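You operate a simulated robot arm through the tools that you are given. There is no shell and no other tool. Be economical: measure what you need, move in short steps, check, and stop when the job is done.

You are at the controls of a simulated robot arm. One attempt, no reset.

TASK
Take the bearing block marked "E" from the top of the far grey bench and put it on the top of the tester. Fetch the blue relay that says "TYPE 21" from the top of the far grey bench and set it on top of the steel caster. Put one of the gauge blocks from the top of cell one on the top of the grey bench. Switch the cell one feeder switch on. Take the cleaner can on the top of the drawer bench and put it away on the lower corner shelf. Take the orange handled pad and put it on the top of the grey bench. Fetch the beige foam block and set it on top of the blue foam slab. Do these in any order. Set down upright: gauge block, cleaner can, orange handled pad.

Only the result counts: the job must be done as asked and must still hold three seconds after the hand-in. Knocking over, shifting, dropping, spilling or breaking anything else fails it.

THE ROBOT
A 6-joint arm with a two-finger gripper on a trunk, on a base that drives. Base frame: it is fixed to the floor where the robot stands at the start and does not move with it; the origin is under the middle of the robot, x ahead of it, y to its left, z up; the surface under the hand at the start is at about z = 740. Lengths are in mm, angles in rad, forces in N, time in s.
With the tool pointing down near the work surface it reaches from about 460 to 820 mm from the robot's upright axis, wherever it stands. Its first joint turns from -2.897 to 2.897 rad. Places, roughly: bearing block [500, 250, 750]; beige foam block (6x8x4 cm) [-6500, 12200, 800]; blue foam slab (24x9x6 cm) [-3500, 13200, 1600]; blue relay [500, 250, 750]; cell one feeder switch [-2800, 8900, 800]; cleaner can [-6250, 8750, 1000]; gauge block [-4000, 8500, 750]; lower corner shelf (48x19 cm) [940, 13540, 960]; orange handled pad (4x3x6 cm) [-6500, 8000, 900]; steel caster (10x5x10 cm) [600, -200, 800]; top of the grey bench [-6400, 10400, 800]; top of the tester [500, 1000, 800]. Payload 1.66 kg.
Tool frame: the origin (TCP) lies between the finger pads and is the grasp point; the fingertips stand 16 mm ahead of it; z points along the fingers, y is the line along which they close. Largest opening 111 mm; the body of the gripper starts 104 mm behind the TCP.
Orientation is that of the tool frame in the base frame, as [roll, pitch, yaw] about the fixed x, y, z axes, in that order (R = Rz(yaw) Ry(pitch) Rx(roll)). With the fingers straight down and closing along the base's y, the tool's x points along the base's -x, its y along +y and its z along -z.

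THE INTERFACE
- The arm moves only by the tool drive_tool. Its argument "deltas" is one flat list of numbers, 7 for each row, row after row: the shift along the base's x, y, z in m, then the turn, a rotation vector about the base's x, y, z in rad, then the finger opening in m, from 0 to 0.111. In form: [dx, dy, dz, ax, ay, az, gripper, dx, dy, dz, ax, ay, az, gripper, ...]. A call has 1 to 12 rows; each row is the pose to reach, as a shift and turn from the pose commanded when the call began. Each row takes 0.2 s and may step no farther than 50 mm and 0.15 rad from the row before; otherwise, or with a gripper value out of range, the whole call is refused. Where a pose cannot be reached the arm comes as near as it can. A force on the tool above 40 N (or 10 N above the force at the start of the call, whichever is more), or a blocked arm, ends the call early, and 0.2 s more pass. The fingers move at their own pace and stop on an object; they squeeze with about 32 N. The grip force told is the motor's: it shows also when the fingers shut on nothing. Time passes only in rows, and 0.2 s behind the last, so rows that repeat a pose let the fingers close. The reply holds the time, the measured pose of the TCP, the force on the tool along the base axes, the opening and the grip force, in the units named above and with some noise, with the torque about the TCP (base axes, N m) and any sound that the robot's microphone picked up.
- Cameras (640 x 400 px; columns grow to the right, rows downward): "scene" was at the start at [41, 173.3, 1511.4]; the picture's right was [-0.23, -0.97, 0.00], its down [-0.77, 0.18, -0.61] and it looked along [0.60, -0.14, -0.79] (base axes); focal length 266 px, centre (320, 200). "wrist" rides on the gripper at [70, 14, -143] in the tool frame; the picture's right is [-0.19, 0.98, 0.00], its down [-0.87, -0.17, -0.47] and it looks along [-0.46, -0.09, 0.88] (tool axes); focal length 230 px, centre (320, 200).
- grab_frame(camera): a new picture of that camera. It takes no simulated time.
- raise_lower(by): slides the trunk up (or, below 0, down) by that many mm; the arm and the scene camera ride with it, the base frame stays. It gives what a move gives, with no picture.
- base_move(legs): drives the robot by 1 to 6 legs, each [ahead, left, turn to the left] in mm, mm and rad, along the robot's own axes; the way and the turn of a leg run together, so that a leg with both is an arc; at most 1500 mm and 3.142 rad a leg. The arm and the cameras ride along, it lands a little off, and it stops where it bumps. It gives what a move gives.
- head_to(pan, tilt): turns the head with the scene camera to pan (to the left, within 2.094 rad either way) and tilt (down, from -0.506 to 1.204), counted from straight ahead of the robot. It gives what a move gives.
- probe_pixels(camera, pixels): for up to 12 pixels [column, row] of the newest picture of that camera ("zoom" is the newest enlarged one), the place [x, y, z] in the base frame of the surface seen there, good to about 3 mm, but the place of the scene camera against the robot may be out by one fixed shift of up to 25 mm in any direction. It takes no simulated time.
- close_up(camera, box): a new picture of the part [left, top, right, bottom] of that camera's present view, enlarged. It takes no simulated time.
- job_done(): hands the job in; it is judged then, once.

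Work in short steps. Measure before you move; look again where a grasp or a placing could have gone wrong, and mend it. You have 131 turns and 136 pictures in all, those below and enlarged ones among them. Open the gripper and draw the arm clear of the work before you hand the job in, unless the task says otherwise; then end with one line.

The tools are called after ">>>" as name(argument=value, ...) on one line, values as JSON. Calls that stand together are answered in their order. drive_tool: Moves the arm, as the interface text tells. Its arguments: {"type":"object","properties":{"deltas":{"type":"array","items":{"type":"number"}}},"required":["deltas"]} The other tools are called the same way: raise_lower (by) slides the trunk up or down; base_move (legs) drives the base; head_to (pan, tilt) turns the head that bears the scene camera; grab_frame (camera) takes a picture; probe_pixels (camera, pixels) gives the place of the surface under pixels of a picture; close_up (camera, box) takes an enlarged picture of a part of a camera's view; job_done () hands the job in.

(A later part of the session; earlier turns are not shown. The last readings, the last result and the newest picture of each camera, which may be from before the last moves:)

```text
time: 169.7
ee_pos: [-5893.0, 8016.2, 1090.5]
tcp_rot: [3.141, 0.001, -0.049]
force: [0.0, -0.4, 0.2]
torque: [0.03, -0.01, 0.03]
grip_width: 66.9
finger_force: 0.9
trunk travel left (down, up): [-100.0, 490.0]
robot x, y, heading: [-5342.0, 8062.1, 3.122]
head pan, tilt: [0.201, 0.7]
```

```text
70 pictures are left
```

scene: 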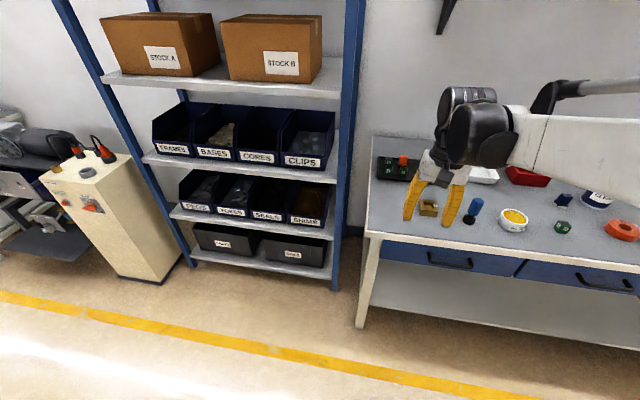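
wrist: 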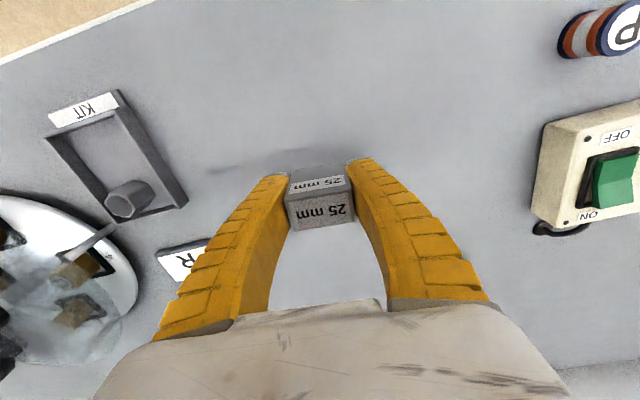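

>>> close_up(camera="scene", box=[365, 140, 505, 230])

>>> close_up(camera="scene", box=[520, 160, 640, 240])

>>> probe_pixels(camera="scene", pixels=[[403, 160], [403, 168], [395, 170], [430, 208], [472, 210], [380, 235], [597, 200], [623, 230], [455, 225], [412, 175]])

```text
4.44 times, centred on (435, 185) of scene
```

zoom: 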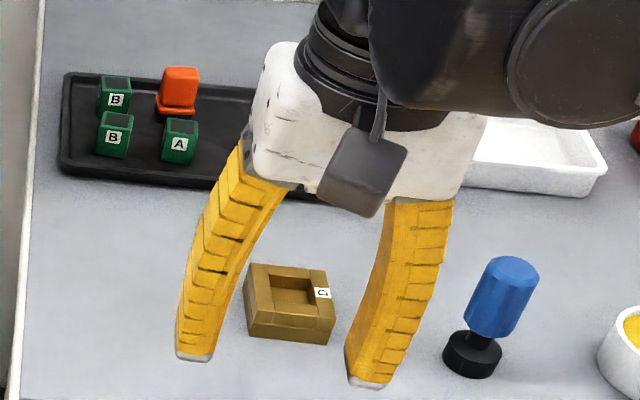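

```text
5.00 times, centred on (580, 200) of scene
```

zoom: 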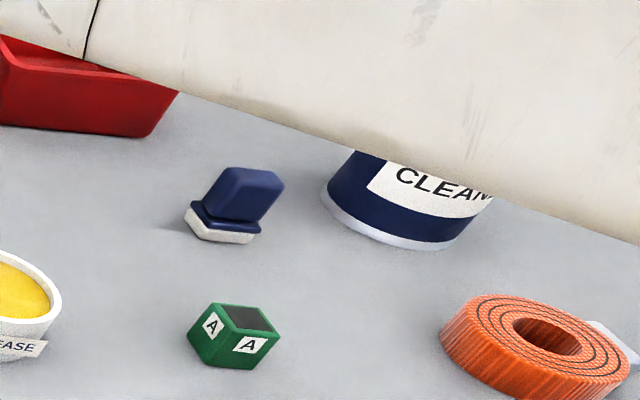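

```text
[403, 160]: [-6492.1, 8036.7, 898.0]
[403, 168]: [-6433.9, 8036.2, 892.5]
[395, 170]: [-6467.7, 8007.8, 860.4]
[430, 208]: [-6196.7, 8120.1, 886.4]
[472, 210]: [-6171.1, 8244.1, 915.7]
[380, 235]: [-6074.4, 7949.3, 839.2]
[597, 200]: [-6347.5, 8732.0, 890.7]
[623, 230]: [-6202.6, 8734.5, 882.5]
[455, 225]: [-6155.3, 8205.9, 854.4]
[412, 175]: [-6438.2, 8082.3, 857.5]
```

The orange pad stands in the black tray at about (−6490,8037). It needs a nearer stance: check the rack post and drive ahead 370.

>>> probe_pixels(camera="scene", pixels=[[347, 100], [338, 280], [352, 20], [325, 230], [372, 150], [376, 200]])

>>> base_move(legs=[[370, 0, 0]])

>>> head_to(pan=0.15, tilt=0.85)

>>> grab_frame(camera="scene")

```text
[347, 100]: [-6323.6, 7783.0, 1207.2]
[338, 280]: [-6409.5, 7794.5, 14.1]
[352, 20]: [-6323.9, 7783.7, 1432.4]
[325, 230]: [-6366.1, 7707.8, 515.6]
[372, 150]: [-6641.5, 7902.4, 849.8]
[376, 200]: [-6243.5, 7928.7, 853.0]
```

```text
time: 172.1
ee_pos: [-6263.1, 8020.8, 1090.4]
tcp_rot: [3.141, 0.0, -0.044]
force: [0.3, 0.4, -0.5]
torque: [-0.02, -0.05, 0.01]
grip_width: 66.8
finger_force: 1.1
trunk travel left (down, up): [-100.0, 490.0]
robot x, y, heading: [-5710.7, 8065.9, 3.127]
head pan, tilt: [0.201, 0.7]
```

```text
time: 172.8
ee_pos: [-6262.2, 8021.1, 1090.4]
tcp_rot: [-3.14, 0.002, -0.044]
force: [0.6, -0.2, 0.5]
torque: [-0.01, -0.01, 0.02]
grip_width: 66.9
finger_force: 1.1
trunk travel left (down, up): [-100.0, 490.0]
robot x, y, heading: [-5711.4, 8067.5, 3.126]
head pan, tilt: [0.15, 0.85]
```

```text
67 pictures are left
```

scene: 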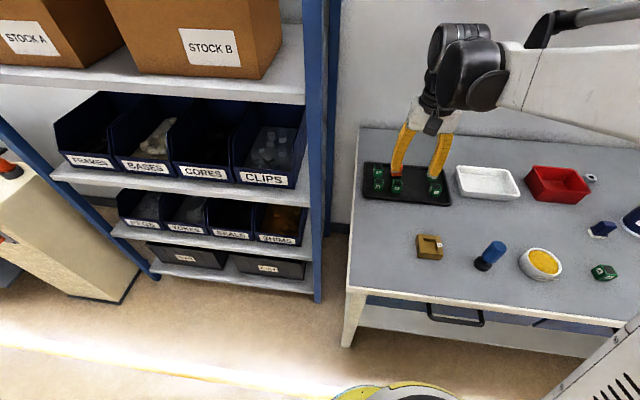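

Rack post is at y≈7783, well clear. Move the hand to a viewing pose above the tray.

>>> drive_tool(deltas=[-0.045, 0.005, -0.015, 0, 0, 0.02, 0.066, -0.09, 0.01, -0.03, 0, 0, 0.04, 0.066, -0.13, 0.012, -0.06, 0, 0, 0.044, 0.066, -0.15, 0.012, -0.09, 0, 0, 0.044, 0.066, -0.15, 0.012, -0.09, 0, 0, 0.044, 0.066])

>>> grab_frame(camera="wrist")

```text
time: 173.9
ee_pos: [-6410.8, 8031.8, 998.4]
tcp_rot: [3.141, 0.001, 0.001]
force: [0.6, -1.2, -0.3]
torque: [0.01, -0.04, -0.03]
grip_width: 67.7
finger_force: 0.9
trunk travel left (down, up): [-100.0, 490.0]
robot x, y, heading: [-5710.3, 8067.8, 3.128]
head pan, tilt: [0.15, 0.85]
```

```text
66 pictures are left
```

wrist: 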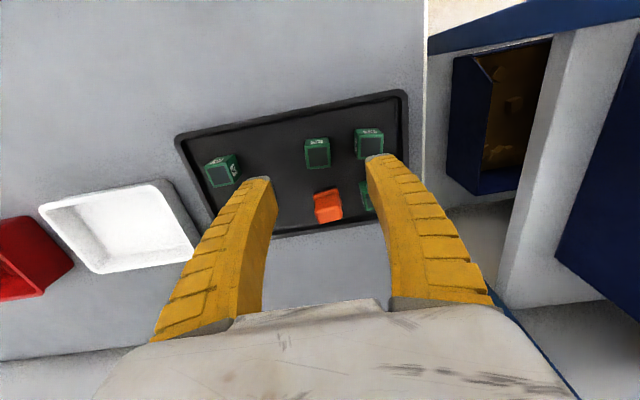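

>>> close_up(camera="wrist", box=[290, 120, 410, 240])

>>> probe_pixels(camera="wrist", pixels=[[315, 198], [338, 196], [320, 218], [341, 214], [330, 206], [318, 152], [330, 160], [300, 205], [367, 195], [345, 225], [326, 191], [355, 210]])

```text
3.33 times, centred on (350, 180) of wrist
```

zoom: 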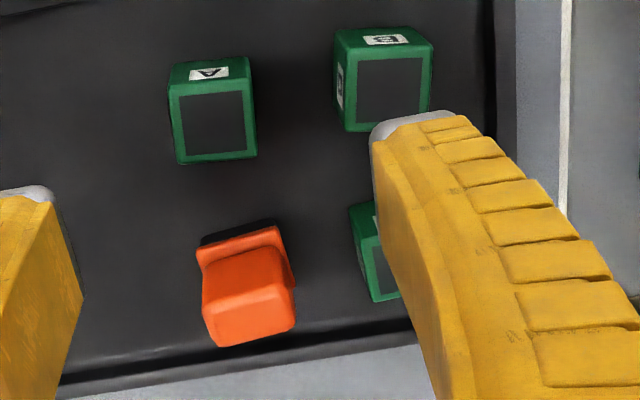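

```text
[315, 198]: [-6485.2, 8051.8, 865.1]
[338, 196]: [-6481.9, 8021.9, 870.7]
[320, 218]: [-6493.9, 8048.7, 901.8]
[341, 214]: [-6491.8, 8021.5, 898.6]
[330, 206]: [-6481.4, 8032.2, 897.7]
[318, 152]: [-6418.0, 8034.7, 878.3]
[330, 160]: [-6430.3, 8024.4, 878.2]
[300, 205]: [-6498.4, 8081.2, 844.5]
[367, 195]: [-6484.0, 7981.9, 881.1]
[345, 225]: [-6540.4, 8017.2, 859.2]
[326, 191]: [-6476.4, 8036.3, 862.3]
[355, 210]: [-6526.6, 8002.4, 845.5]
```

Pad top ≈ (−6488,8035,900), base flange at 862, tray floor 844; a green block is close on the −y side. Probe its edge precisely.

>>> probe_pixels(camera="zoom", pixels=[[356, 215], [364, 245], [375, 280], [380, 297], [385, 270], [215, 340], [292, 320], [206, 285], [290, 285], [245, 255], [250, 315]])

```text
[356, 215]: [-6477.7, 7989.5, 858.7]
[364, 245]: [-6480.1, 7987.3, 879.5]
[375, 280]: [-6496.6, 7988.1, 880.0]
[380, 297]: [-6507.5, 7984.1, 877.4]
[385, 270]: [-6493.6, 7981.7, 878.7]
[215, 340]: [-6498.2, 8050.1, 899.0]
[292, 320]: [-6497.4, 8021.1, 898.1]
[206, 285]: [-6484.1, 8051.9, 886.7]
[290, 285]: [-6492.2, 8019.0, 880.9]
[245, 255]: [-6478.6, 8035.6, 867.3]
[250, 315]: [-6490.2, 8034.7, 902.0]
```

Green block edge is y≈7990, handle 8019–8052, centre x≈−6489. Open to 52 mm and descend to TCP z≈888 in steps.

>>> drive_tool(deltas=[-0.04, 0.002, 0, 0, 0, 0, 0.052, -0.078, 0.0035, 0, 0, 0, 0, 0.052, -0.078, 0.0035, -0.04, 0, 0, 0, 0.052, -0.078, 0.0035, -0.075, 0, 0, 0, 0.052, -0.078, 0.0035, -0.085, 0, 0, 0, 0.052, -0.078, 0.0035, -0.085, 0, 0, 0, 0.052])

>>> grab_frame(camera="wrist")

```text
time: 175.3
ee_pos: [-6493.4, 8037.1, 914.8]
tcp_rot: [3.141, 0.001, 0.0]
force: [0.0, 0.3, -0.3]
torque: [-0.04, 0.0, 0.0]
grip_width: 54.0
finger_force: 1.3
trunk travel left (down, up): [-100.0, 490.0]
robot x, y, heading: [-5710.8, 8066.9, 3.123]
head pan, tilt: [0.15, 0.85]
```

```text
64 pictures are left
```

wrist: 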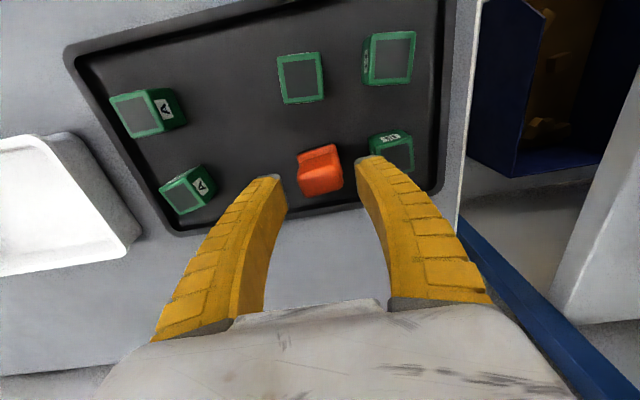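

Aligned; shift +3 mm in x, lower 26 mm more and close.

>>> drive_tool(deltas=[0.003, -0.001, -0.012, 0, 0, 0, 0.052, 0.003, -0.001, -0.026, 0, 0, 0, 0.052, 0.003, -0.001, -0.026, 0, 0, 0, 0.035, 0.003, -0.001, -0.026, 0, 0, 0, 0.015, 0.003, -0.001, -0.026, 0, 0, 0, 0.015, 0.003, -0.001, -0.026, 0, 0, 0, 0.015])

>>> grab_frame(camera="wrist")

```text
time: 176.8
ee_pos: [-6489.8, 8035.5, 891.3]
tcp_rot: [-3.141, 0.002, -0.001]
force: [-1.3, -1.0, 6.5]
torque: [-0.18, -0.02, -0.04]
grip_width: 30.4
finger_force: 32.2
trunk travel left (down, up): [-100.0, 490.0]
robot x, y, heading: [-5709.5, 8069.0, 3.129]
head pan, tilt: [0.15, 0.85]
```

```text
63 pictures are left
```

wrist: 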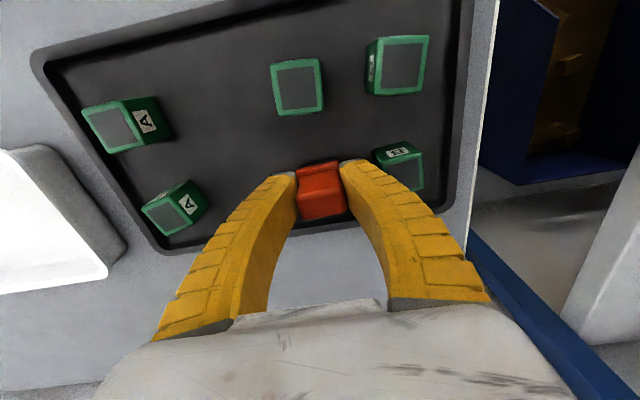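

Pad gripped (30 mm). Lift straight up and draw back.

>>> drive_tool(deltas=[0, 0, 0.02, 0, 0, 0, 0.015, 0, 0, 0.06, 0, 0, 0, 0.015, 0, 0, 0.105, 0, 0, 0, 0.015, 0, 0, 0.15, 0, 0, 0, 0.015, 0.045, 0, 0.17, 0, 0, 0, 0.015, 0.09, 0, 0.19, 0, 0, 0, 0.015, 0.135, 0, 0.2, 0, 0, 0, 0.015, 0.18, 0, 0.2, 0, 0, 0, 0.015, 0.22, 0, 0.2, 0, 0, 0, 0.015])

>>> grab_frame(camera="wrist")

```text
time: 178.8
ee_pos: [-6266.0, 8037.3, 1088.2]
tcp_rot: [-3.141, 0.001, -0.001]
force: [0.2, 0.5, -0.5]
torque: [0.01, -0.01, -0.01]
grip_width: 29.1
finger_force: 32.2
trunk travel left (down, up): [-100.0, 490.0]
robot x, y, heading: [-5708.6, 8067.1, 3.131]
head pan, tilt: [0.15, 0.85]
```

```text
62 pictures are left
```

wrist: 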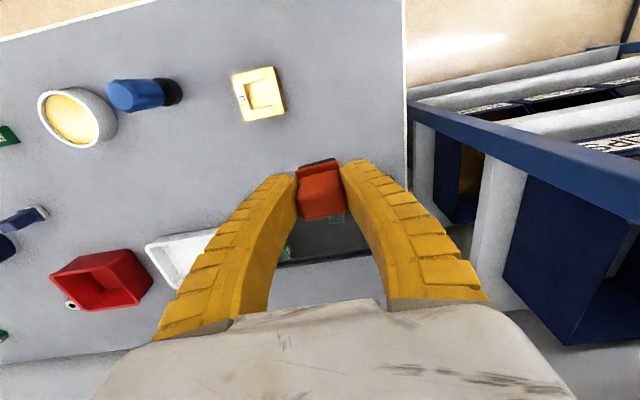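

Held well. Drive back to the grey bench, near y≈10130.

>>> base_move(legs=[[-240, 0, 0.01], [0, -1480, 0], [0, -560, 0]])

>>> head_to(pan=0.1, tilt=0.8)

>>> grab_frame(camera="scene")

```text
time: 190.2
ee_pos: [-6022.2, 10065.1, 1088.8]
tcp_rot: [-3.141, 0.001, 0.006]
force: [0.4, 0.6, -0.9]
torque: [0.04, -0.02, 0.01]
grip_width: 28.9
finger_force: 31.6
trunk travel left (down, up): [-100.0, 490.0]
robot x, y, heading: [-5468.4, 10100.6, 3.136]
head pan, tilt: [0.15, 0.85]
```

```text
time: 190.9
ee_pos: [-6022.2, 10067.3, 1088.9]
tcp_rot: [-3.141, 0.001, 0.005]
force: [-0.2, -0.1, -0.8]
torque: [0.0, -0.01, -0.01]
grip_width: 28.3
finger_force: 32.5
trunk travel left (down, up): [-100.0, 490.0]
robot x, y, heading: [-5468.2, 10100.9, 3.136]
head pan, tilt: [0.099, 0.799]
```

```text
61 pictures are left
```

scene: 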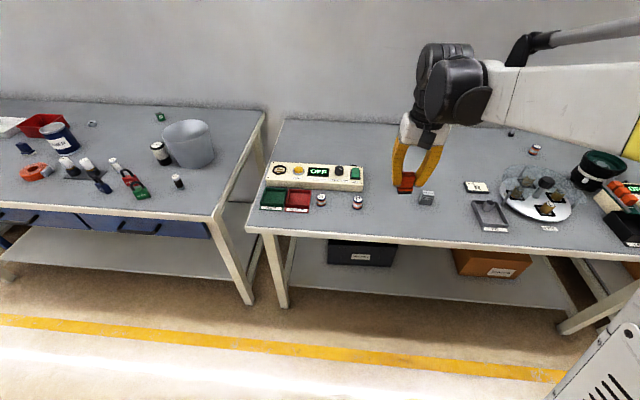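

Place at ≈(−6200,10118), between the P spool and the gauge block. Move over and down to z≈940, then check.

>>> drive_tool(deltas=[-0.045, 0.013, 0, 0, 0, 0, 0.015, -0.09, 0.026, -0.02, 0, 0, 0, 0.015, -0.135, 0.04, -0.04, 0, 0, 0, 0.015, -0.175, 0.052, -0.06, 0, 0, 0, 0.015, -0.175, 0.052, -0.1, 0, 0, 0, 0.015, -0.175, 0.052, -0.14, 0, 0, 0, 0.015, -0.175, 0.052, -0.14, 0, 0, 0, 0.015])

>>> grab_frame(camera="wrist")

>>> close_up(camera="scene", box=[340, 140, 460, 220])

```text
refused: row 2 steps farther than a row can; nothing moved
```

```text
60 pictures are left
```

wrist: 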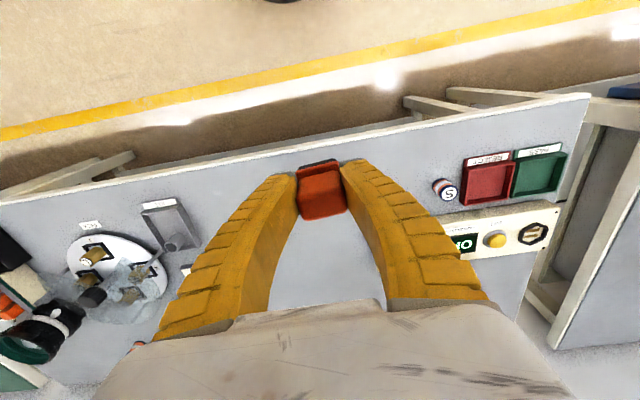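

```text
5.00 times, centred on (400, 180) of scene
```

zoom: 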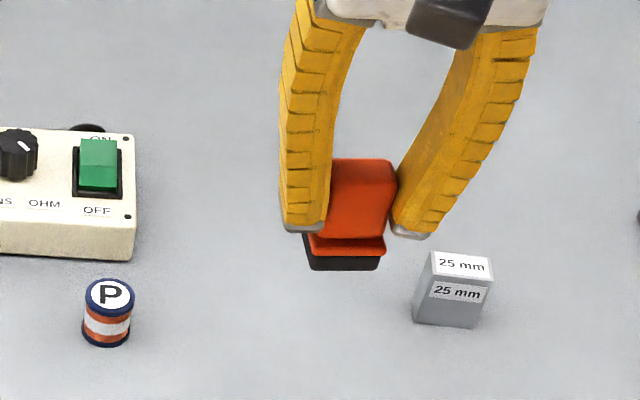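

The step was too long; repeat with shorter rows.

>>> drive_tool(deltas=[-0.04, 0.012, 0, 0, 0, 0, 0.015, -0.08, 0.024, -0.01, 0, 0, 0, 0.015, -0.12, 0.036, -0.02, 0, 0, 0, 0.015, -0.16, 0.048, -0.03, 0, 0, 0, 0.015, -0.175, 0.052, -0.065, 0, 0, 0, 0.015, -0.175, 0.052, -0.105, 0, 0, 0, 0.015, -0.175, 0.052, -0.14, 0, 0, 0, 0.015, -0.175, 0.052, -0.14, 0, 0, 0, 0.015])

>>> grab_frame(camera="wrist")

```text
time: 192.7
ee_pos: [-6197.8, 10117.0, 948.3]
tcp_rot: [3.141, 0.003, 0.007]
force: [0.2, -0.4, -0.3]
torque: [-0.03, 0.0, -0.01]
grip_width: 28.1
finger_force: 32.5
trunk travel left (down, up): [-100.0, 490.0]
robot x, y, heading: [-5466.2, 10099.2, 3.133]
head pan, tilt: [0.099, 0.799]
```

```text
58 pictures are left
```

wrist: 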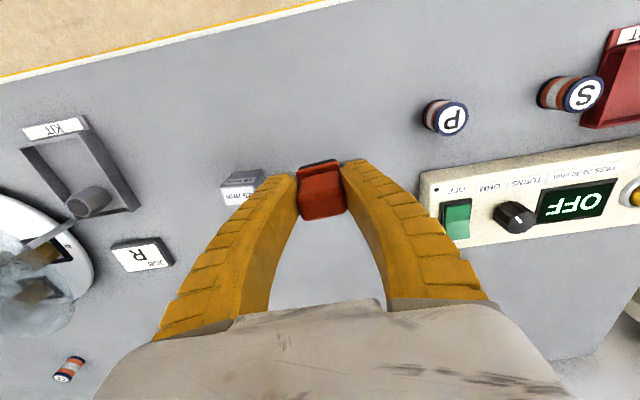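

Clear on both sides. Lower to just above the bench, then feel.

>>> drive_tool(deltas=[0, 0, -0.045, 0, 0, 0, 0.015, 0, 0, -0.085, 0, 0, 0, 0.015, 0, 0, -0.092, 0, 0, 0, 0.015, 0, 0, -0.095, 0, 0, 0, 0.015, 0, 0, -0.097, 0, 0, 0, 0.015, 0, 0, -0.097, 0, 0, 0, 0.015])

>>> close_up(camera="scene", box=[340, 140, 460, 220])

```text
time: 194.1
ee_pos: [-6197.9, 10118.5, 850.6]
tcp_rot: [-3.14, 0.0, 0.007]
force: [-0.7, 0.3, -1.0]
torque: [-0.01, -0.06, -0.01]
grip_width: 28.2
finger_force: 31.7
trunk travel left (down, up): [-100.0, 490.0]
robot x, y, heading: [-5467.3, 10099.8, 3.137]
head pan, tilt: [0.099, 0.799]
```

```text
5.00 times, centred on (400, 180) of scene
```

zoom: 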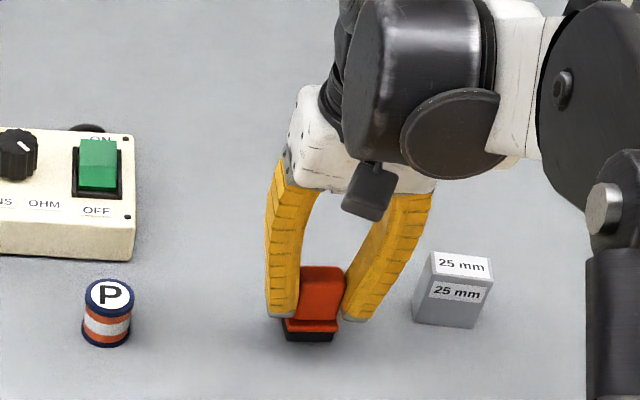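

>>> drive_tool(deltas=[0, 0, -0.0015, 0, 0, 0, 0.015, 0, 0, -0.003, 0, 0, 0, 0.015, 0, 0, -0.0045, 0, 0, 0, 0.015, 0, 0, -0.0045, 0, 0, 0, 0.015])

```text
time: 195.1
ee_pos: [-6198.1, 10118.3, 847.8]
tcp_rot: [3.141, 0.002, 0.007]
force: [0.1, 0.5, -0.2]
torque: [-0.01, -0.03, 0.03]
grip_width: 27.9
finger_force: 31.6
trunk travel left (down, up): [-100.0, 490.0]
robot x, y, heading: [-5465.1, 10099.1, 3.139]
head pan, tilt: [0.099, 0.799]
```

No contact yet; continue gently.

>>> drive_tool(deltas=[0, 0, -0.001, 0, 0, 0, 0.015, 0, 0, -0.002, 0, 0, 0, 0.015, 0, 0, -0.003, 0, 0, 0, 0.015, 0, 0, -0.003, 0, 0, 0, 0.015])

```text
time: 196.1
ee_pos: [-6197.8, 10117.7, 845.9]
tcp_rot: [3.141, 0.003, 0.005]
force: [1.7, 2.8, 19.5]
torque: [0.14, 0.1, -0.03]
grip_width: 30.1
finger_force: 31.5
trunk travel left (down, up): [-100.0, 490.0]
robot x, y, heading: [-5467.9, 10097.6, 3.134]
head pan, tilt: [0.099, 0.799]
```

Contact at 19.5 N; ease up 2 mm, release, rise, retract.

>>> drive_tool(deltas=[0, 0, 0.0015, 0, 0, 0, 0.03, 0, 0, 0.0015, 0, 0, 0, 0.036, 0, 0, 0.0015, 0, 0, 0, 0.045, 0, 0, 0.0015, 0, 0, 0, 0.055, 0, 0, 0.04, 0, 0, 0, 0.055, 0, 0, 0.09, 0, 0, 0, 0.055, 0, 0, 0.14, 0, 0, 0, 0.055, 0.04, 0, 0.165, 0, 0, 0, 0.055, 0.08, 0, 0.19, 0, 0, 0, 0.055, 0.12, 0, 0.215, 0, 0, 0, 0.055, 0.16, 0, 0.235, 0, 0, 0, 0.055, 0.2, 0, 0.25, 0, 0, 0, 0.055])

>>> close_up(camera="scene", box=[340, 140, 460, 220])

```text
time: 198.7
ee_pos: [-5994.8, 10118.4, 1093.5]
tcp_rot: [3.14, 0.002, 0.007]
force: [0.0, 0.1, -0.8]
torque: [-0.01, 0.01, -0.01]
grip_width: 57.0
finger_force: 1.8
trunk travel left (down, up): [-100.0, 490.0]
robot x, y, heading: [-5465.5, 10102.1, 3.136]
head pan, tilt: [0.099, 0.799]
```

```text
5.00 times, centred on (400, 180) of scene
```

zoom: 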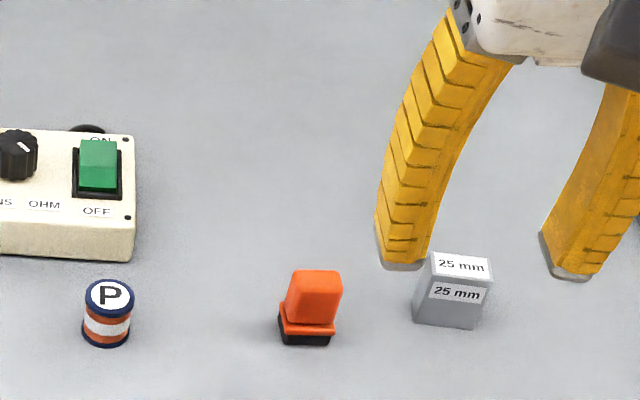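

Pad stands upright. Now strafe right ~2000 mm to the green bench for the beige foam block.

>>> base_move(legs=[[-80, 0, 0], [0, -1480, 0], [0, -480, 0]])

>>> grab_frame(camera="scene")

```text
time: 209.1
ee_pos: [-5933.0, 12076.8, 1094.2]
tcp_rot: [-3.139, 0.001, 0.018]
force: [-0.2, 0.2, 0.3]
torque: [-0.02, -0.01, -0.01]
grip_width: 57.1
finger_force: 0.6
trunk travel left (down, up): [-100.0, 490.0]
robot x, y, heading: [-5403.3, 12068.1, -3.138]
head pan, tilt: [0.099, 0.799]
```

```text
55 pictures are left
```

scene: 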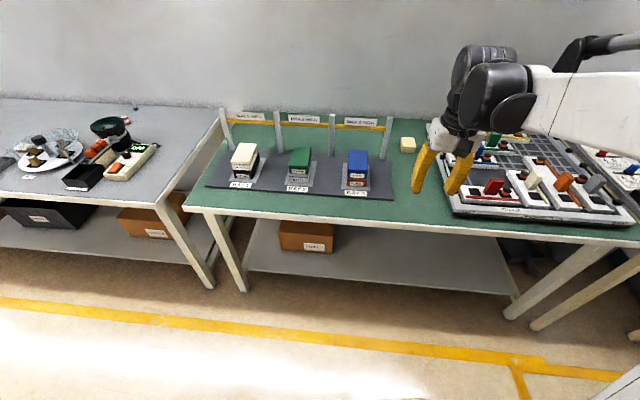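

A beige block shows at (407,144). Probe and zoom.

>>> close_up(camera="scene", box=[350, 110, 470, 200])

>>> probe_pixels(camera="scene", pixels=[[407, 141], [407, 151], [400, 142], [415, 142], [387, 130], [440, 200], [400, 170], [333, 135], [450, 165]])

```text
4.44 times, centred on (410, 155) of scene
```

zoom: 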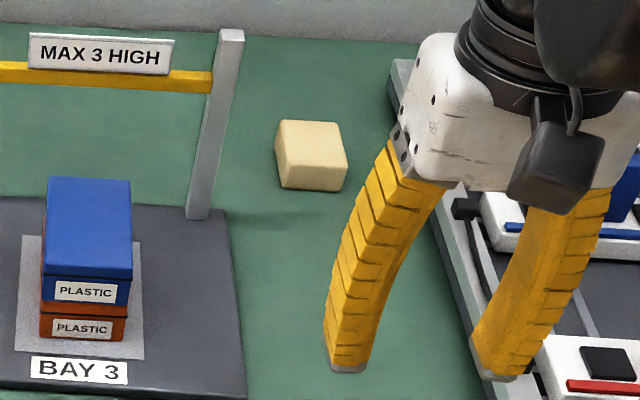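

```text
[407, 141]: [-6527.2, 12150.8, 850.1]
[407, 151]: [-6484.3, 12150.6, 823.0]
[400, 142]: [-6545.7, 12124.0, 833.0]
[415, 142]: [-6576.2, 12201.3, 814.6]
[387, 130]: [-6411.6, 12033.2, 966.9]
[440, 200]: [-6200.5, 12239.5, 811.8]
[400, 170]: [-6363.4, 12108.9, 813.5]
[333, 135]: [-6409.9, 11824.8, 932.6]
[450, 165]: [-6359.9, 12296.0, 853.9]
```

Foam block ≈ (−6525,12150), post at (−6411,12033,967). Drive 340 mm ahead with the hand high.

>>> base_move(legs=[[340, 0, 0]])

>>> drive_tool(deltas=[-0.045, 0.018, 0, 0, 0, 0, 0.09, -0.09, 0.036, 0, 0, 0, 0, 0.09, -0.13, 0.054, 0, 0, 0, 0, 0.09, -0.17, 0.072, -0.01, 0, 0, 0, 0.09, -0.19, 0.075, -0.05, 0, 0, 0, 0.09, -0.19, 0.075, -0.09, 0, 0, 0, 0.09, -0.19, 0.075, -0.09, 0, 0, 0, 0.09])

>>> grab_frame(camera="wrist")

```text
time: 211.4
ee_pos: [-6275.5, 12081.7, 1092.6]
tcp_rot: [3.14, 0.002, 0.01]
force: [-0.2, -0.6, 0.3]
torque: [-0.01, -0.04, -0.01]
grip_width: 56.8
finger_force: 1.9
trunk travel left (down, up): [-100.0, 490.0]
robot x, y, heading: [-5745.2, 12062.9, 3.136]
head pan, tilt: [0.099, 0.799]
```

```text
time: 213.0
ee_pos: [-6467.7, 12158.4, 1005.7]
tcp_rot: [-3.141, 0.001, 0.01]
force: [0.7, 0.6, -0.6]
torque: [-0.06, 0.04, 0.01]
grip_width: 91.0
finger_force: 1.0
trunk travel left (down, up): [-100.0, 490.0]
robot x, y, heading: [-5746.4, 12065.1, 3.135]
head pan, tilt: [0.099, 0.799]
```

```text
53 pictures are left
```

wrist: 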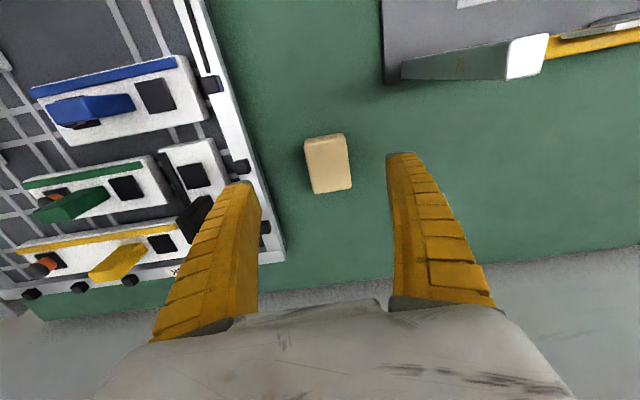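

>>> probe_pixels(camera="wrist", pixels=[[308, 141], [342, 136], [315, 190], [348, 184], [327, 162], [240, 170], [270, 225], [380, 160], [300, 200], [545, 50]])

>>> close_up(camera="wrist", box=[280, 115, 376, 205])

```text
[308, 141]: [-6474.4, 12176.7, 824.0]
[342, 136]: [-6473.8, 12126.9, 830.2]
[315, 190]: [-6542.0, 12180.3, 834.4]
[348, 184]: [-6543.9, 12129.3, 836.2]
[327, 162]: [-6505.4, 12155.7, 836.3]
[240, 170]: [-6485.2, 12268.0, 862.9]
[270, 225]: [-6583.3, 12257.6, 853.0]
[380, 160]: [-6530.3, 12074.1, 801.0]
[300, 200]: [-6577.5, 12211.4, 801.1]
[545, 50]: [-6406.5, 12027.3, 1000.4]
```

```text
4.44 times, centred on (328, 160) of wrist
```

zoom: 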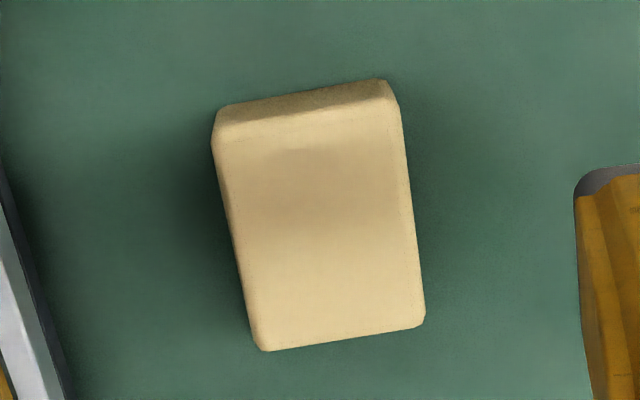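

Foam centre (−6510,12154), 57 wide, top 837, bench 801. Lower to TCP z≈822 and grip.

>>> drive_tool(deltas=[-0.042, -0.004, -0.02, 0, 0, 0, 0.09, -0.042, -0.004, -0.065, 0, 0, 0, 0.09, -0.042, -0.004, -0.11, 0, 0, 0, 0.09, -0.042, -0.004, -0.155, 0, 0, 0, 0.09, -0.042, -0.004, -0.182, 0, 0, 0, 0.09, -0.042, -0.004, -0.182, 0, 0, 0, 0.07, -0.042, -0.004, -0.182, 0, 0, 0, 0.045, -0.042, -0.004, -0.182, 0, 0, 0, 0.03, -0.042, -0.004, -0.182, 0, 0, 0, 0.03, -0.042, -0.004, -0.182, 0, 0, 0, 0.03])

>>> grab_frame(camera="wrist")

```text
time: 215.2
ee_pos: [-6508.0, 12151.4, 820.7]
tcp_rot: [3.14, 0.001, 0.011]
force: [-0.2, 0.5, 0.2]
torque: [-0.02, -0.01, -0.03]
grip_width: 57.0
finger_force: 31.8
trunk travel left (down, up): [-100.0, 490.0]
robot x, y, heading: [-5747.2, 12063.5, 3.138]
head pan, tilt: [0.099, 0.799]
```

```text
51 pictures are left
```

wrist: 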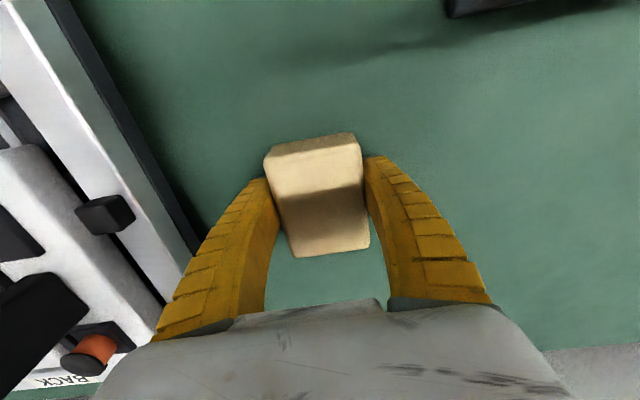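

Gripped. Lift straight up and draw back, then look towards the stores shelf (right side).

>>> drive_tool(deltas=[0, 0, 0.045, 0, 0, 0, 0.03, 0, 0, 0.09, 0, 0, 0, 0.03, 0, 0, 0.14, 0, 0, 0, 0.03, 0, 0, 0.19, 0, 0, 0, 0.03, 0, 0, 0.24, 0, 0, 0, 0.03, 0.045, -0.01, 0.255, 0, 0, 0, 0.03, 0.09, -0.02, 0.26, 0, 0, 0, 0.03, 0.135, -0.03, 0.265, 0, 0, 0, 0.03, 0.18, -0.04, 0.27, 0, 0, 0, 0.03, 0.225, -0.05, 0.27, 0, 0, 0, 0.03, 0.265, -0.06, 0.27, 0, 0, 0, 0.03])

>>> base_move(legs=[[-700, 0, 0]])

>>> head_to(pan=-2.0, tilt=0.1)

>>> grab_frame(camera="scene")

```text
time: 217.6
ee_pos: [-6242.7, 12090.5, 1090.9]
tcp_rot: [3.14, 0.002, 0.011]
force: [-0.4, 0.8, -0.8]
torque: [0.02, 0.05, -0.03]
grip_width: 57.4
finger_force: 32.0
trunk travel left (down, up): [-100.0, 490.0]
robot x, y, heading: [-5746.4, 12065.2, 3.14]
head pan, tilt: [0.099, 0.799]
```

```text
time: 221.4
ee_pos: [-5540.8, 12089.4, 1091.4]
tcp_rot: [-3.141, 0.002, -0.001]
force: [0.7, 0.3, -0.1]
torque: [0.01, 0.0, 0.0]
grip_width: 57.1
finger_force: 31.7
trunk travel left (down, up): [-100.0, 490.0]
robot x, y, heading: [-5044.7, 12057.8, 3.125]
head pan, tilt: [0.099, 0.799]
```

```text
time: 223.4
ee_pos: [-5540.7, 12090.0, 1090.3]
tcp_rot: [3.141, 0.001, 0.002]
force: [-0.2, 0.5, -0.6]
torque: [0.03, -0.01, 0.0]
grip_width: 57.1
finger_force: 32.0
trunk travel left (down, up): [-100.0, 490.0]
robot x, y, heading: [-5040.3, 12055.4, 3.126]
head pan, tilt: [-2.0, 0.099]
```

```text
50 pictures are left
```

scene: 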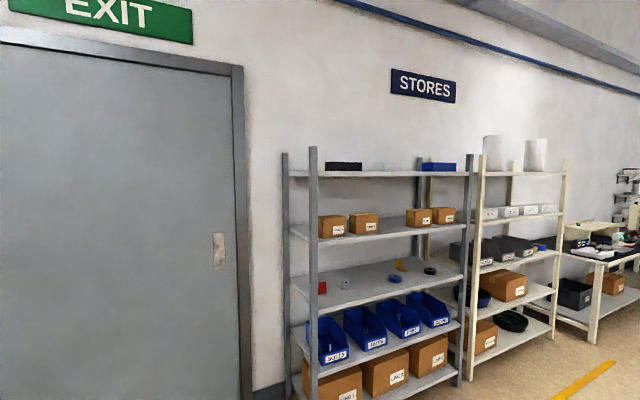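

The blue slab lies on the top shelf at (438,166), open above. Probe it, the posts and the shelf.

>>> close_up(camera="scene", box=[300, 140, 500, 200])

>>> probe_pixels(camera="scene", pixels=[[424, 167], [455, 168], [438, 167], [470, 160], [420, 160], [395, 166], [345, 166], [400, 177], [314, 160], [458, 370], [420, 175]])

```text
3.20 times, centred on (400, 170) of scene
```

zoom: 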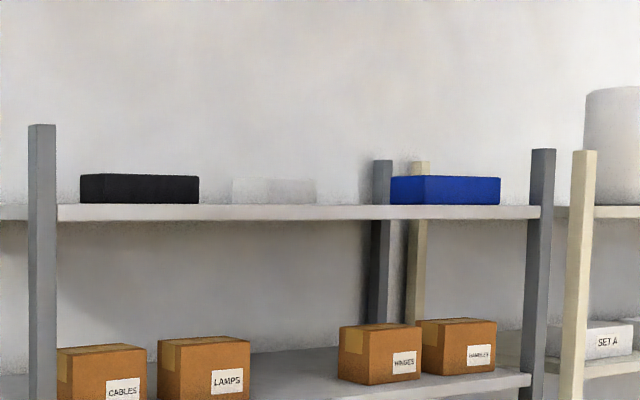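

```text
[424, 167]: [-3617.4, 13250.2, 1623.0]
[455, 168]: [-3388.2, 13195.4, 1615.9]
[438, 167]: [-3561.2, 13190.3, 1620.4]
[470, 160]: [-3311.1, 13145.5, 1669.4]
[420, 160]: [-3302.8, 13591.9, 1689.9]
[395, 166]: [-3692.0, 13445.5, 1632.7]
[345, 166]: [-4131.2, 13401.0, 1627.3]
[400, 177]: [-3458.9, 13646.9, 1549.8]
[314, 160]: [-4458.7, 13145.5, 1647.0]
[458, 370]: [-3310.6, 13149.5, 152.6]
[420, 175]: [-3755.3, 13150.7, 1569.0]
```

Slab ≈ centre (−3500,13237), top ≈1635; shelf front y≈13146. Turn to face +y, drive to about (−3500,12450), then raise the trunk.

>>> base_move(legs=[[0, 0, -1.555], [0, -1480, 0], [390, -50, 0]])

>>> raise_lower(by=480)

>>> head_to(pan=-0.1, tilt=0.5)

>>> grab_frame(camera="scene")

```text
time: 236.7
ee_pos: [-3447.9, 12894.2, 1090.6]
tcp_rot: [-3.141, 0.001, -1.588]
force: [-0.1, 0.6, -0.6]
torque: [-0.01, 0.01, -0.04]
grip_width: 57.3
finger_force: 32.5
trunk travel left (down, up): [-100.0, 490.0]
robot x, y, heading: [-3488.2, 12394.4, 1.534]
head pan, tilt: [-2.0, 0.099]
```

```text
refused: 480 is not a number from -400 to 400
```

```text
time: 238.6
ee_pos: [-3449.2, 12893.9, 1090.7]
tcp_rot: [3.141, 0.001, -1.587]
force: [-0.2, -1.0, -0.9]
torque: [0.01, 0.0, 0.01]
grip_width: 57.4
finger_force: 31.6
trunk travel left (down, up): [-100.0, 490.0]
robot x, y, heading: [-3490.1, 12398.5, 1.543]
head pan, tilt: [-0.099, 0.499]
```

```text
48 pictures are left
```

scene: 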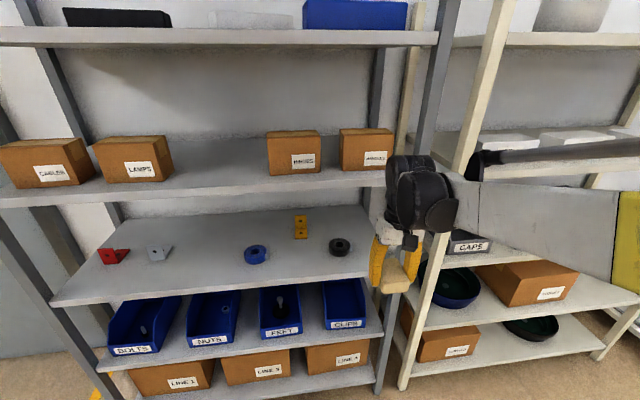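

Raise the trunk in two goes (400 + 80).

>>> raise_lower(by=400)

>>> raise_lower(by=80)

>>> grab_frame(camera="scene")

```text
time: 242.4
ee_pos: [-3447.9, 12892.2, 1490.7]
tcp_rot: [3.141, 0.001, -1.589]
force: [-0.3, -0.6, -0.8]
torque: [0.03, -0.01, -0.02]
grip_width: 57.2
finger_force: 32.2
trunk travel left (down, up): [-500.0, 90.0]
robot x, y, heading: [-3491.8, 12391.6, 1.537]
head pan, tilt: [-0.099, 0.499]
```

```text
time: 243.6
ee_pos: [-3446.9, 12893.6, 1571.7]
tcp_rot: [3.141, 0.002, -1.587]
force: [0.6, 1.0, 0.2]
torque: [-0.01, 0.03, 0.01]
grip_width: 57.3
finger_force: 31.9
trunk travel left (down, up): [-580.0, 10.0]
robot x, y, heading: [-3489.0, 12395.9, 1.542]
head pan, tilt: [-0.099, 0.499]
```

```text
47 pictures are left
```

scene: 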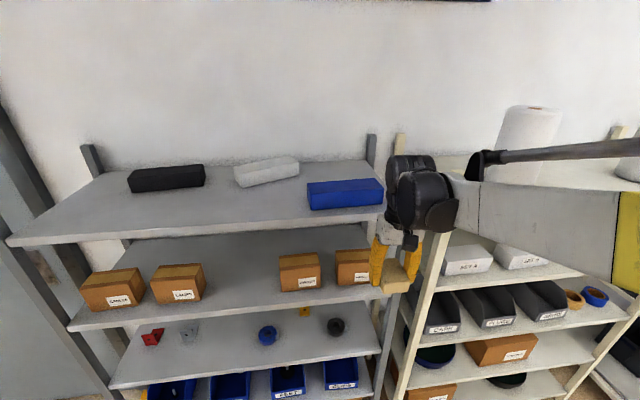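

>>> probe_pixels(camera="scene", pixels=[[310, 186], [380, 181], [345, 184], [315, 192], [383, 187], [345, 205], [330, 220], [390, 215], [371, 145], [240, 215], [346, 192]])

>>> close_up(camera="scene", box=[280, 150, 440, 250])

```text
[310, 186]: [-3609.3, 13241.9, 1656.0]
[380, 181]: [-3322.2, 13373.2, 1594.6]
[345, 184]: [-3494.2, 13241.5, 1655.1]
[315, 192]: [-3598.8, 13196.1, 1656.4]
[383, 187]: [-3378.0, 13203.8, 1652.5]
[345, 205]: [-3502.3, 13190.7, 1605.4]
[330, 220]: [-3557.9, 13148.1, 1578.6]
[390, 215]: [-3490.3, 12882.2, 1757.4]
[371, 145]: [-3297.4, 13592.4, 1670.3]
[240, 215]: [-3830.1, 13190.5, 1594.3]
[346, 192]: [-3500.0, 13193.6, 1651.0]
```

```text
4.00 times, centred on (360, 200) of scene
```

zoom: 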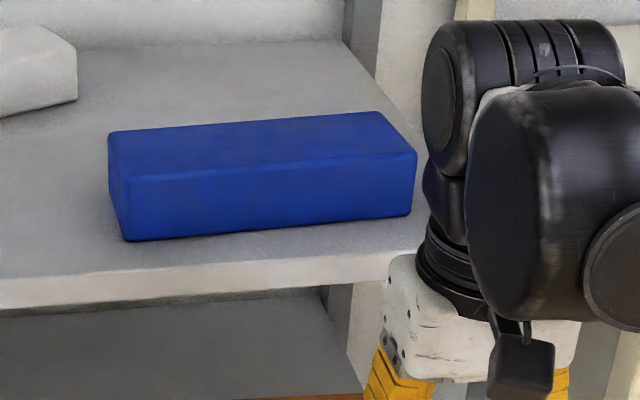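

Slab centre ≈ (−3495,13240), top ≈1645. Lift the hand 170 mm first, then drive ahead 160.

>>> drive_tool(deltas=[0, 0, 0.045, 0, 0, 0, 0.03, 0, 0, 0.09, 0, 0, 0, 0.03, 0, 0, 0.135, 0, 0, 0, 0.03, 0, 0, 0.175, 0, 0, 0, 0.03, -0.02, 0, 0.175, 0, 0, 0.015, 0.03, -0.04, 0, 0.175, 0, 0, 0.015, 0.03])

>>> base_move(legs=[[160, 0, 0]])

>>> grab_frame(camera="scene")

>>> grab_frame(camera="wrist")

```text
time: 245.0
ee_pos: [-3490.3, 12893.3, 1748.5]
tcp_rot: [3.141, 0.001, -1.574]
force: [-0.5, 0.5, -1.1]
torque: [-0.03, 0.03, -0.03]
grip_width: 57.2
finger_force: 32.4
trunk travel left (down, up): [-580.0, 10.0]
robot x, y, heading: [-3488.4, 12397.0, 1.537]
head pan, tilt: [-0.099, 0.499]
```

```text
time: 246.4
ee_pos: [-3485.6, 13050.3, 1750.0]
tcp_rot: [3.14, 0.002, -1.572]
force: [0.4, 0.0, -0.5]
torque: [0.01, -0.06, 0.01]
grip_width: 57.3
finger_force: 31.7
trunk travel left (down, up): [-580.0, 10.0]
robot x, y, heading: [-3481.7, 12551.4, 1.541]
head pan, tilt: [-0.099, 0.499]
```

```text
45 pictures are left
```

scene: 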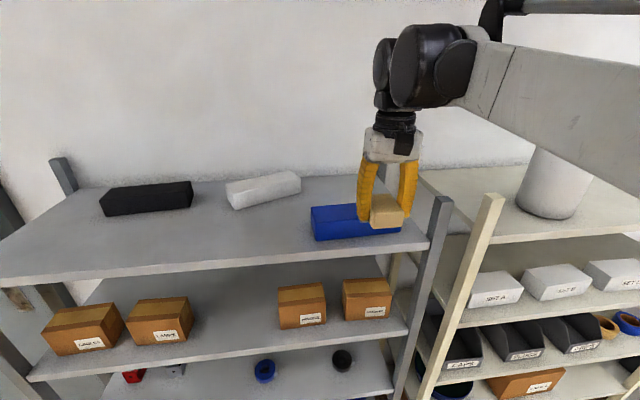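

```text
44 pictures are left
```

wrist: 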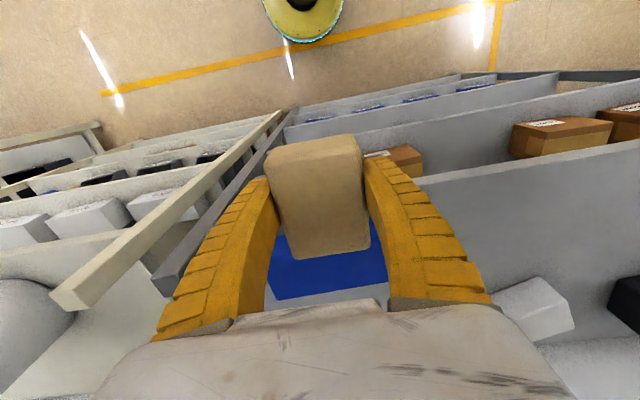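

Probe the slab in the wrist picture for true coordinates.

>>> probe_pixels(camera="wrist", pixels=[[280, 270], [380, 262], [320, 275], [330, 292], [275, 297], [385, 285], [450, 220], [315, 160], [325, 240]])

```text
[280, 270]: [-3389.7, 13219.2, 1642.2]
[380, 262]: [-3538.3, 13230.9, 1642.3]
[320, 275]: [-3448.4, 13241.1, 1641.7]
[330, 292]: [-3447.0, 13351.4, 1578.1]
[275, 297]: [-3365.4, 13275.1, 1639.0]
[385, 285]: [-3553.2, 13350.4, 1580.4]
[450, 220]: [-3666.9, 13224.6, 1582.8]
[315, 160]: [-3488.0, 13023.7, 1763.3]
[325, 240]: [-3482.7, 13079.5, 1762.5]
```

Slab top 1642; foam bottom ≈1726. Move ahead 186 mm at height and look.

>>> drive_tool(deltas=[0, 0.045, 0, 0, 0, 0, 0.03, 0, 0.09, 0, 0, 0, 0, 0.03, 0, 0.135, 0, 0, 0, 0, 0.03, 0, 0.17, 0, 0, 0, 0, 0.03, 0, 0.186, 0, 0, 0, 0, 0.03, 0, 0.186, -0.035, 0, 0, 0, 0.03, 0, 0.186, -0.06, 0, 0, 0, 0.03])

>>> grab_frame(camera="wrist")

>>> close_up(camera="scene", box=[280, 140, 460, 260])

```text
time: 248.0
ee_pos: [-3485.1, 13241.2, 1686.5]
tcp_rot: [3.141, 0.002, -1.573]
force: [0.2, -0.4, -0.8]
torque: [-0.02, -0.01, 0.03]
grip_width: 57.3
finger_force: 32.2
trunk travel left (down, up): [-580.0, 10.0]
robot x, y, heading: [-3484.4, 12551.3, 1.539]
head pan, tilt: [-0.099, 0.499]
```

```text
43 pictures are left
```

wrist: 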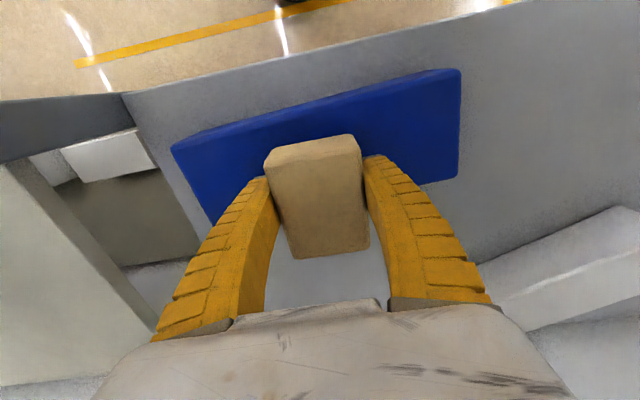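

```text
3.33 times, centred on (370, 200) of scene
```

zoom: 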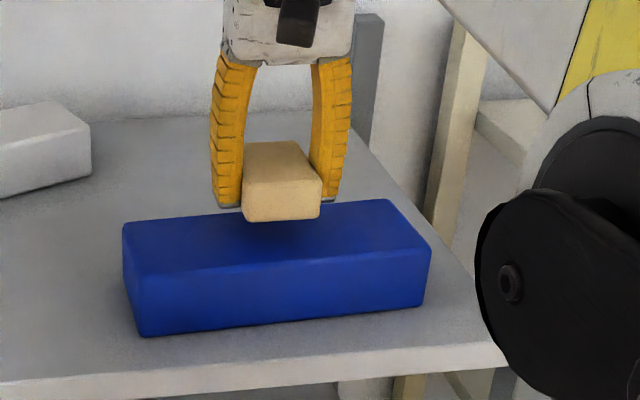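

Probe slab edges beside the foam to check the y centring.

>>> probe_pixels(camera="wrist", pixels=[[180, 152], [210, 215], [455, 75], [452, 172], [310, 118], [385, 98], [420, 180], [280, 150], [355, 140], [290, 253], [368, 245]])

```text
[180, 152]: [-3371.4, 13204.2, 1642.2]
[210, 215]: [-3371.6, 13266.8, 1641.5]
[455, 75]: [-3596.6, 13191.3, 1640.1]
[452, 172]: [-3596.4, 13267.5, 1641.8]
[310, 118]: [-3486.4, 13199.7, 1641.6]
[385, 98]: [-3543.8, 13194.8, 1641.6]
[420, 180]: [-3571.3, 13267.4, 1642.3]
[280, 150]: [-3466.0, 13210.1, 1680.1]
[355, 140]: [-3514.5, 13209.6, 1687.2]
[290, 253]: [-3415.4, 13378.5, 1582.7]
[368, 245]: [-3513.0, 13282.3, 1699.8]
```

Shift −6 mm in y and lower to contact.

>>> drive_tool(deltas=[0, -0.006, -0.01, 0, 0, 0, 0.03, 0, -0.006, -0.018, 0, 0, 0, 0.03, 0, -0.006, -0.021, 0, 0, 0, 0.03, 0, -0.006, -0.023, 0, 0, 0, 0.03, 0, -0.006, -0.025, 0, 0, 0, 0.03])

```text
time: 249.2
ee_pos: [-3483.9, 13232.5, 1663.6]
tcp_rot: [-3.141, 0.002, -1.573]
force: [-0.3, 0.5, -0.5]
torque: [-0.01, -0.01, -0.01]
grip_width: 57.0
finger_force: 31.6
trunk travel left (down, up): [-580.0, 10.0]
robot x, y, heading: [-3482.3, 12554.7, 1.542]
head pan, tilt: [-0.099, 0.499]
```

>>> drive_tool(deltas=[0, 0, -0.0015, 0, 0, 0, 0.03, 0, 0, -0.003, 0, 0, 0, 0.03, 0, 0, -0.004, 0, 0, 0, 0.03, 0, 0, -0.004, 0, 0, 0, 0.03])

>>> close_up(camera="scene", box=[300, 170, 420, 250])

```text
time: 250.2
ee_pos: [-3484.2, 13232.0, 1658.9]
tcp_rot: [3.141, 0.002, -1.572]
force: [0.4, 7.1, 20.3]
torque: [0.2, -0.02, -0.01]
grip_width: 57.9
finger_force: 32.0
trunk travel left (down, up): [-580.0, 10.0]
robot x, y, heading: [-3483.7, 12553.8, 1.54]
head pan, tilt: [-0.099, 0.499]
```

```text
5.00 times, centred on (360, 210) of scene
```

zoom: 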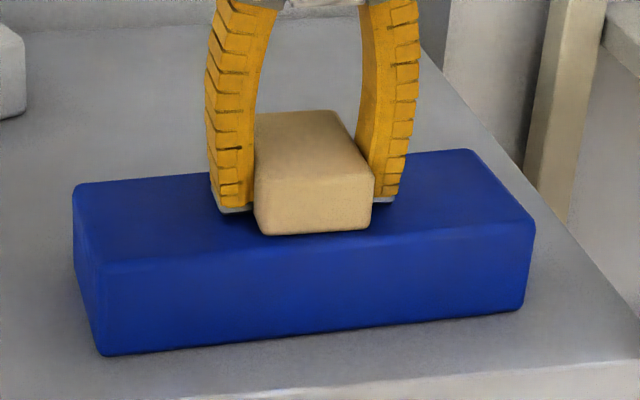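

Contact. Ease up, release, rise straight, then withdraw.

>>> drive_tool(deltas=[0, 0, 0.0025, 0, 0, 0, 0.058, 0, 0, 0.0025, 0, 0, 0, 0.064, 0, 0, 0.0025, 0, 0, 0, 0.075, 0, 0, 0.0025, 0, 0, 0, 0.08, 0, 0, 0.04, 0, 0, 0, 0.08, 0, 0, 0.08, 0, 0, 0, 0.08, 0, -0.045, 0.09, 0, 0, 0, 0.08, 0, -0.09, 0.09, 0, 0, 0, 0.08, 0, -0.135, 0.09, 0, 0, 0, 0.08, 0, -0.18, 0.09, 0, 0, 0, 0.08])

>>> close_up(camera="scene", box=[280, 150, 440, 250])

```text
time: 252.4
ee_pos: [-3483.6, 13043.4, 1751.8]
tcp_rot: [-3.141, 0.004, -1.572]
force: [0.0, -0.9, 0.6]
torque: [0.07, 0.0, -0.03]
grip_width: 81.5
finger_force: 1.1
trunk travel left (down, up): [-580.0, 10.0]
robot x, y, heading: [-3483.1, 12554.7, 1.543]
head pan, tilt: [-0.099, 0.499]
```

```text
4.00 times, centred on (360, 200) of scene
```

zoom: 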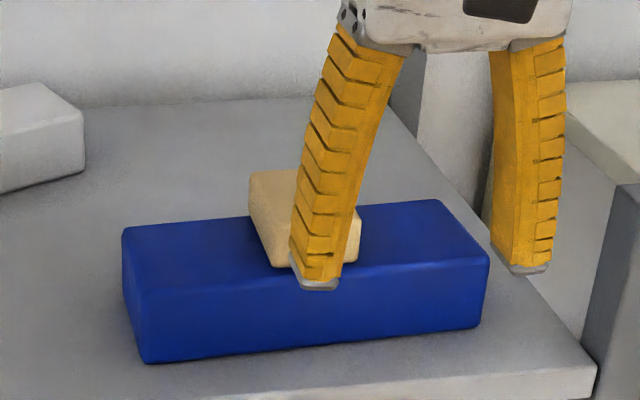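

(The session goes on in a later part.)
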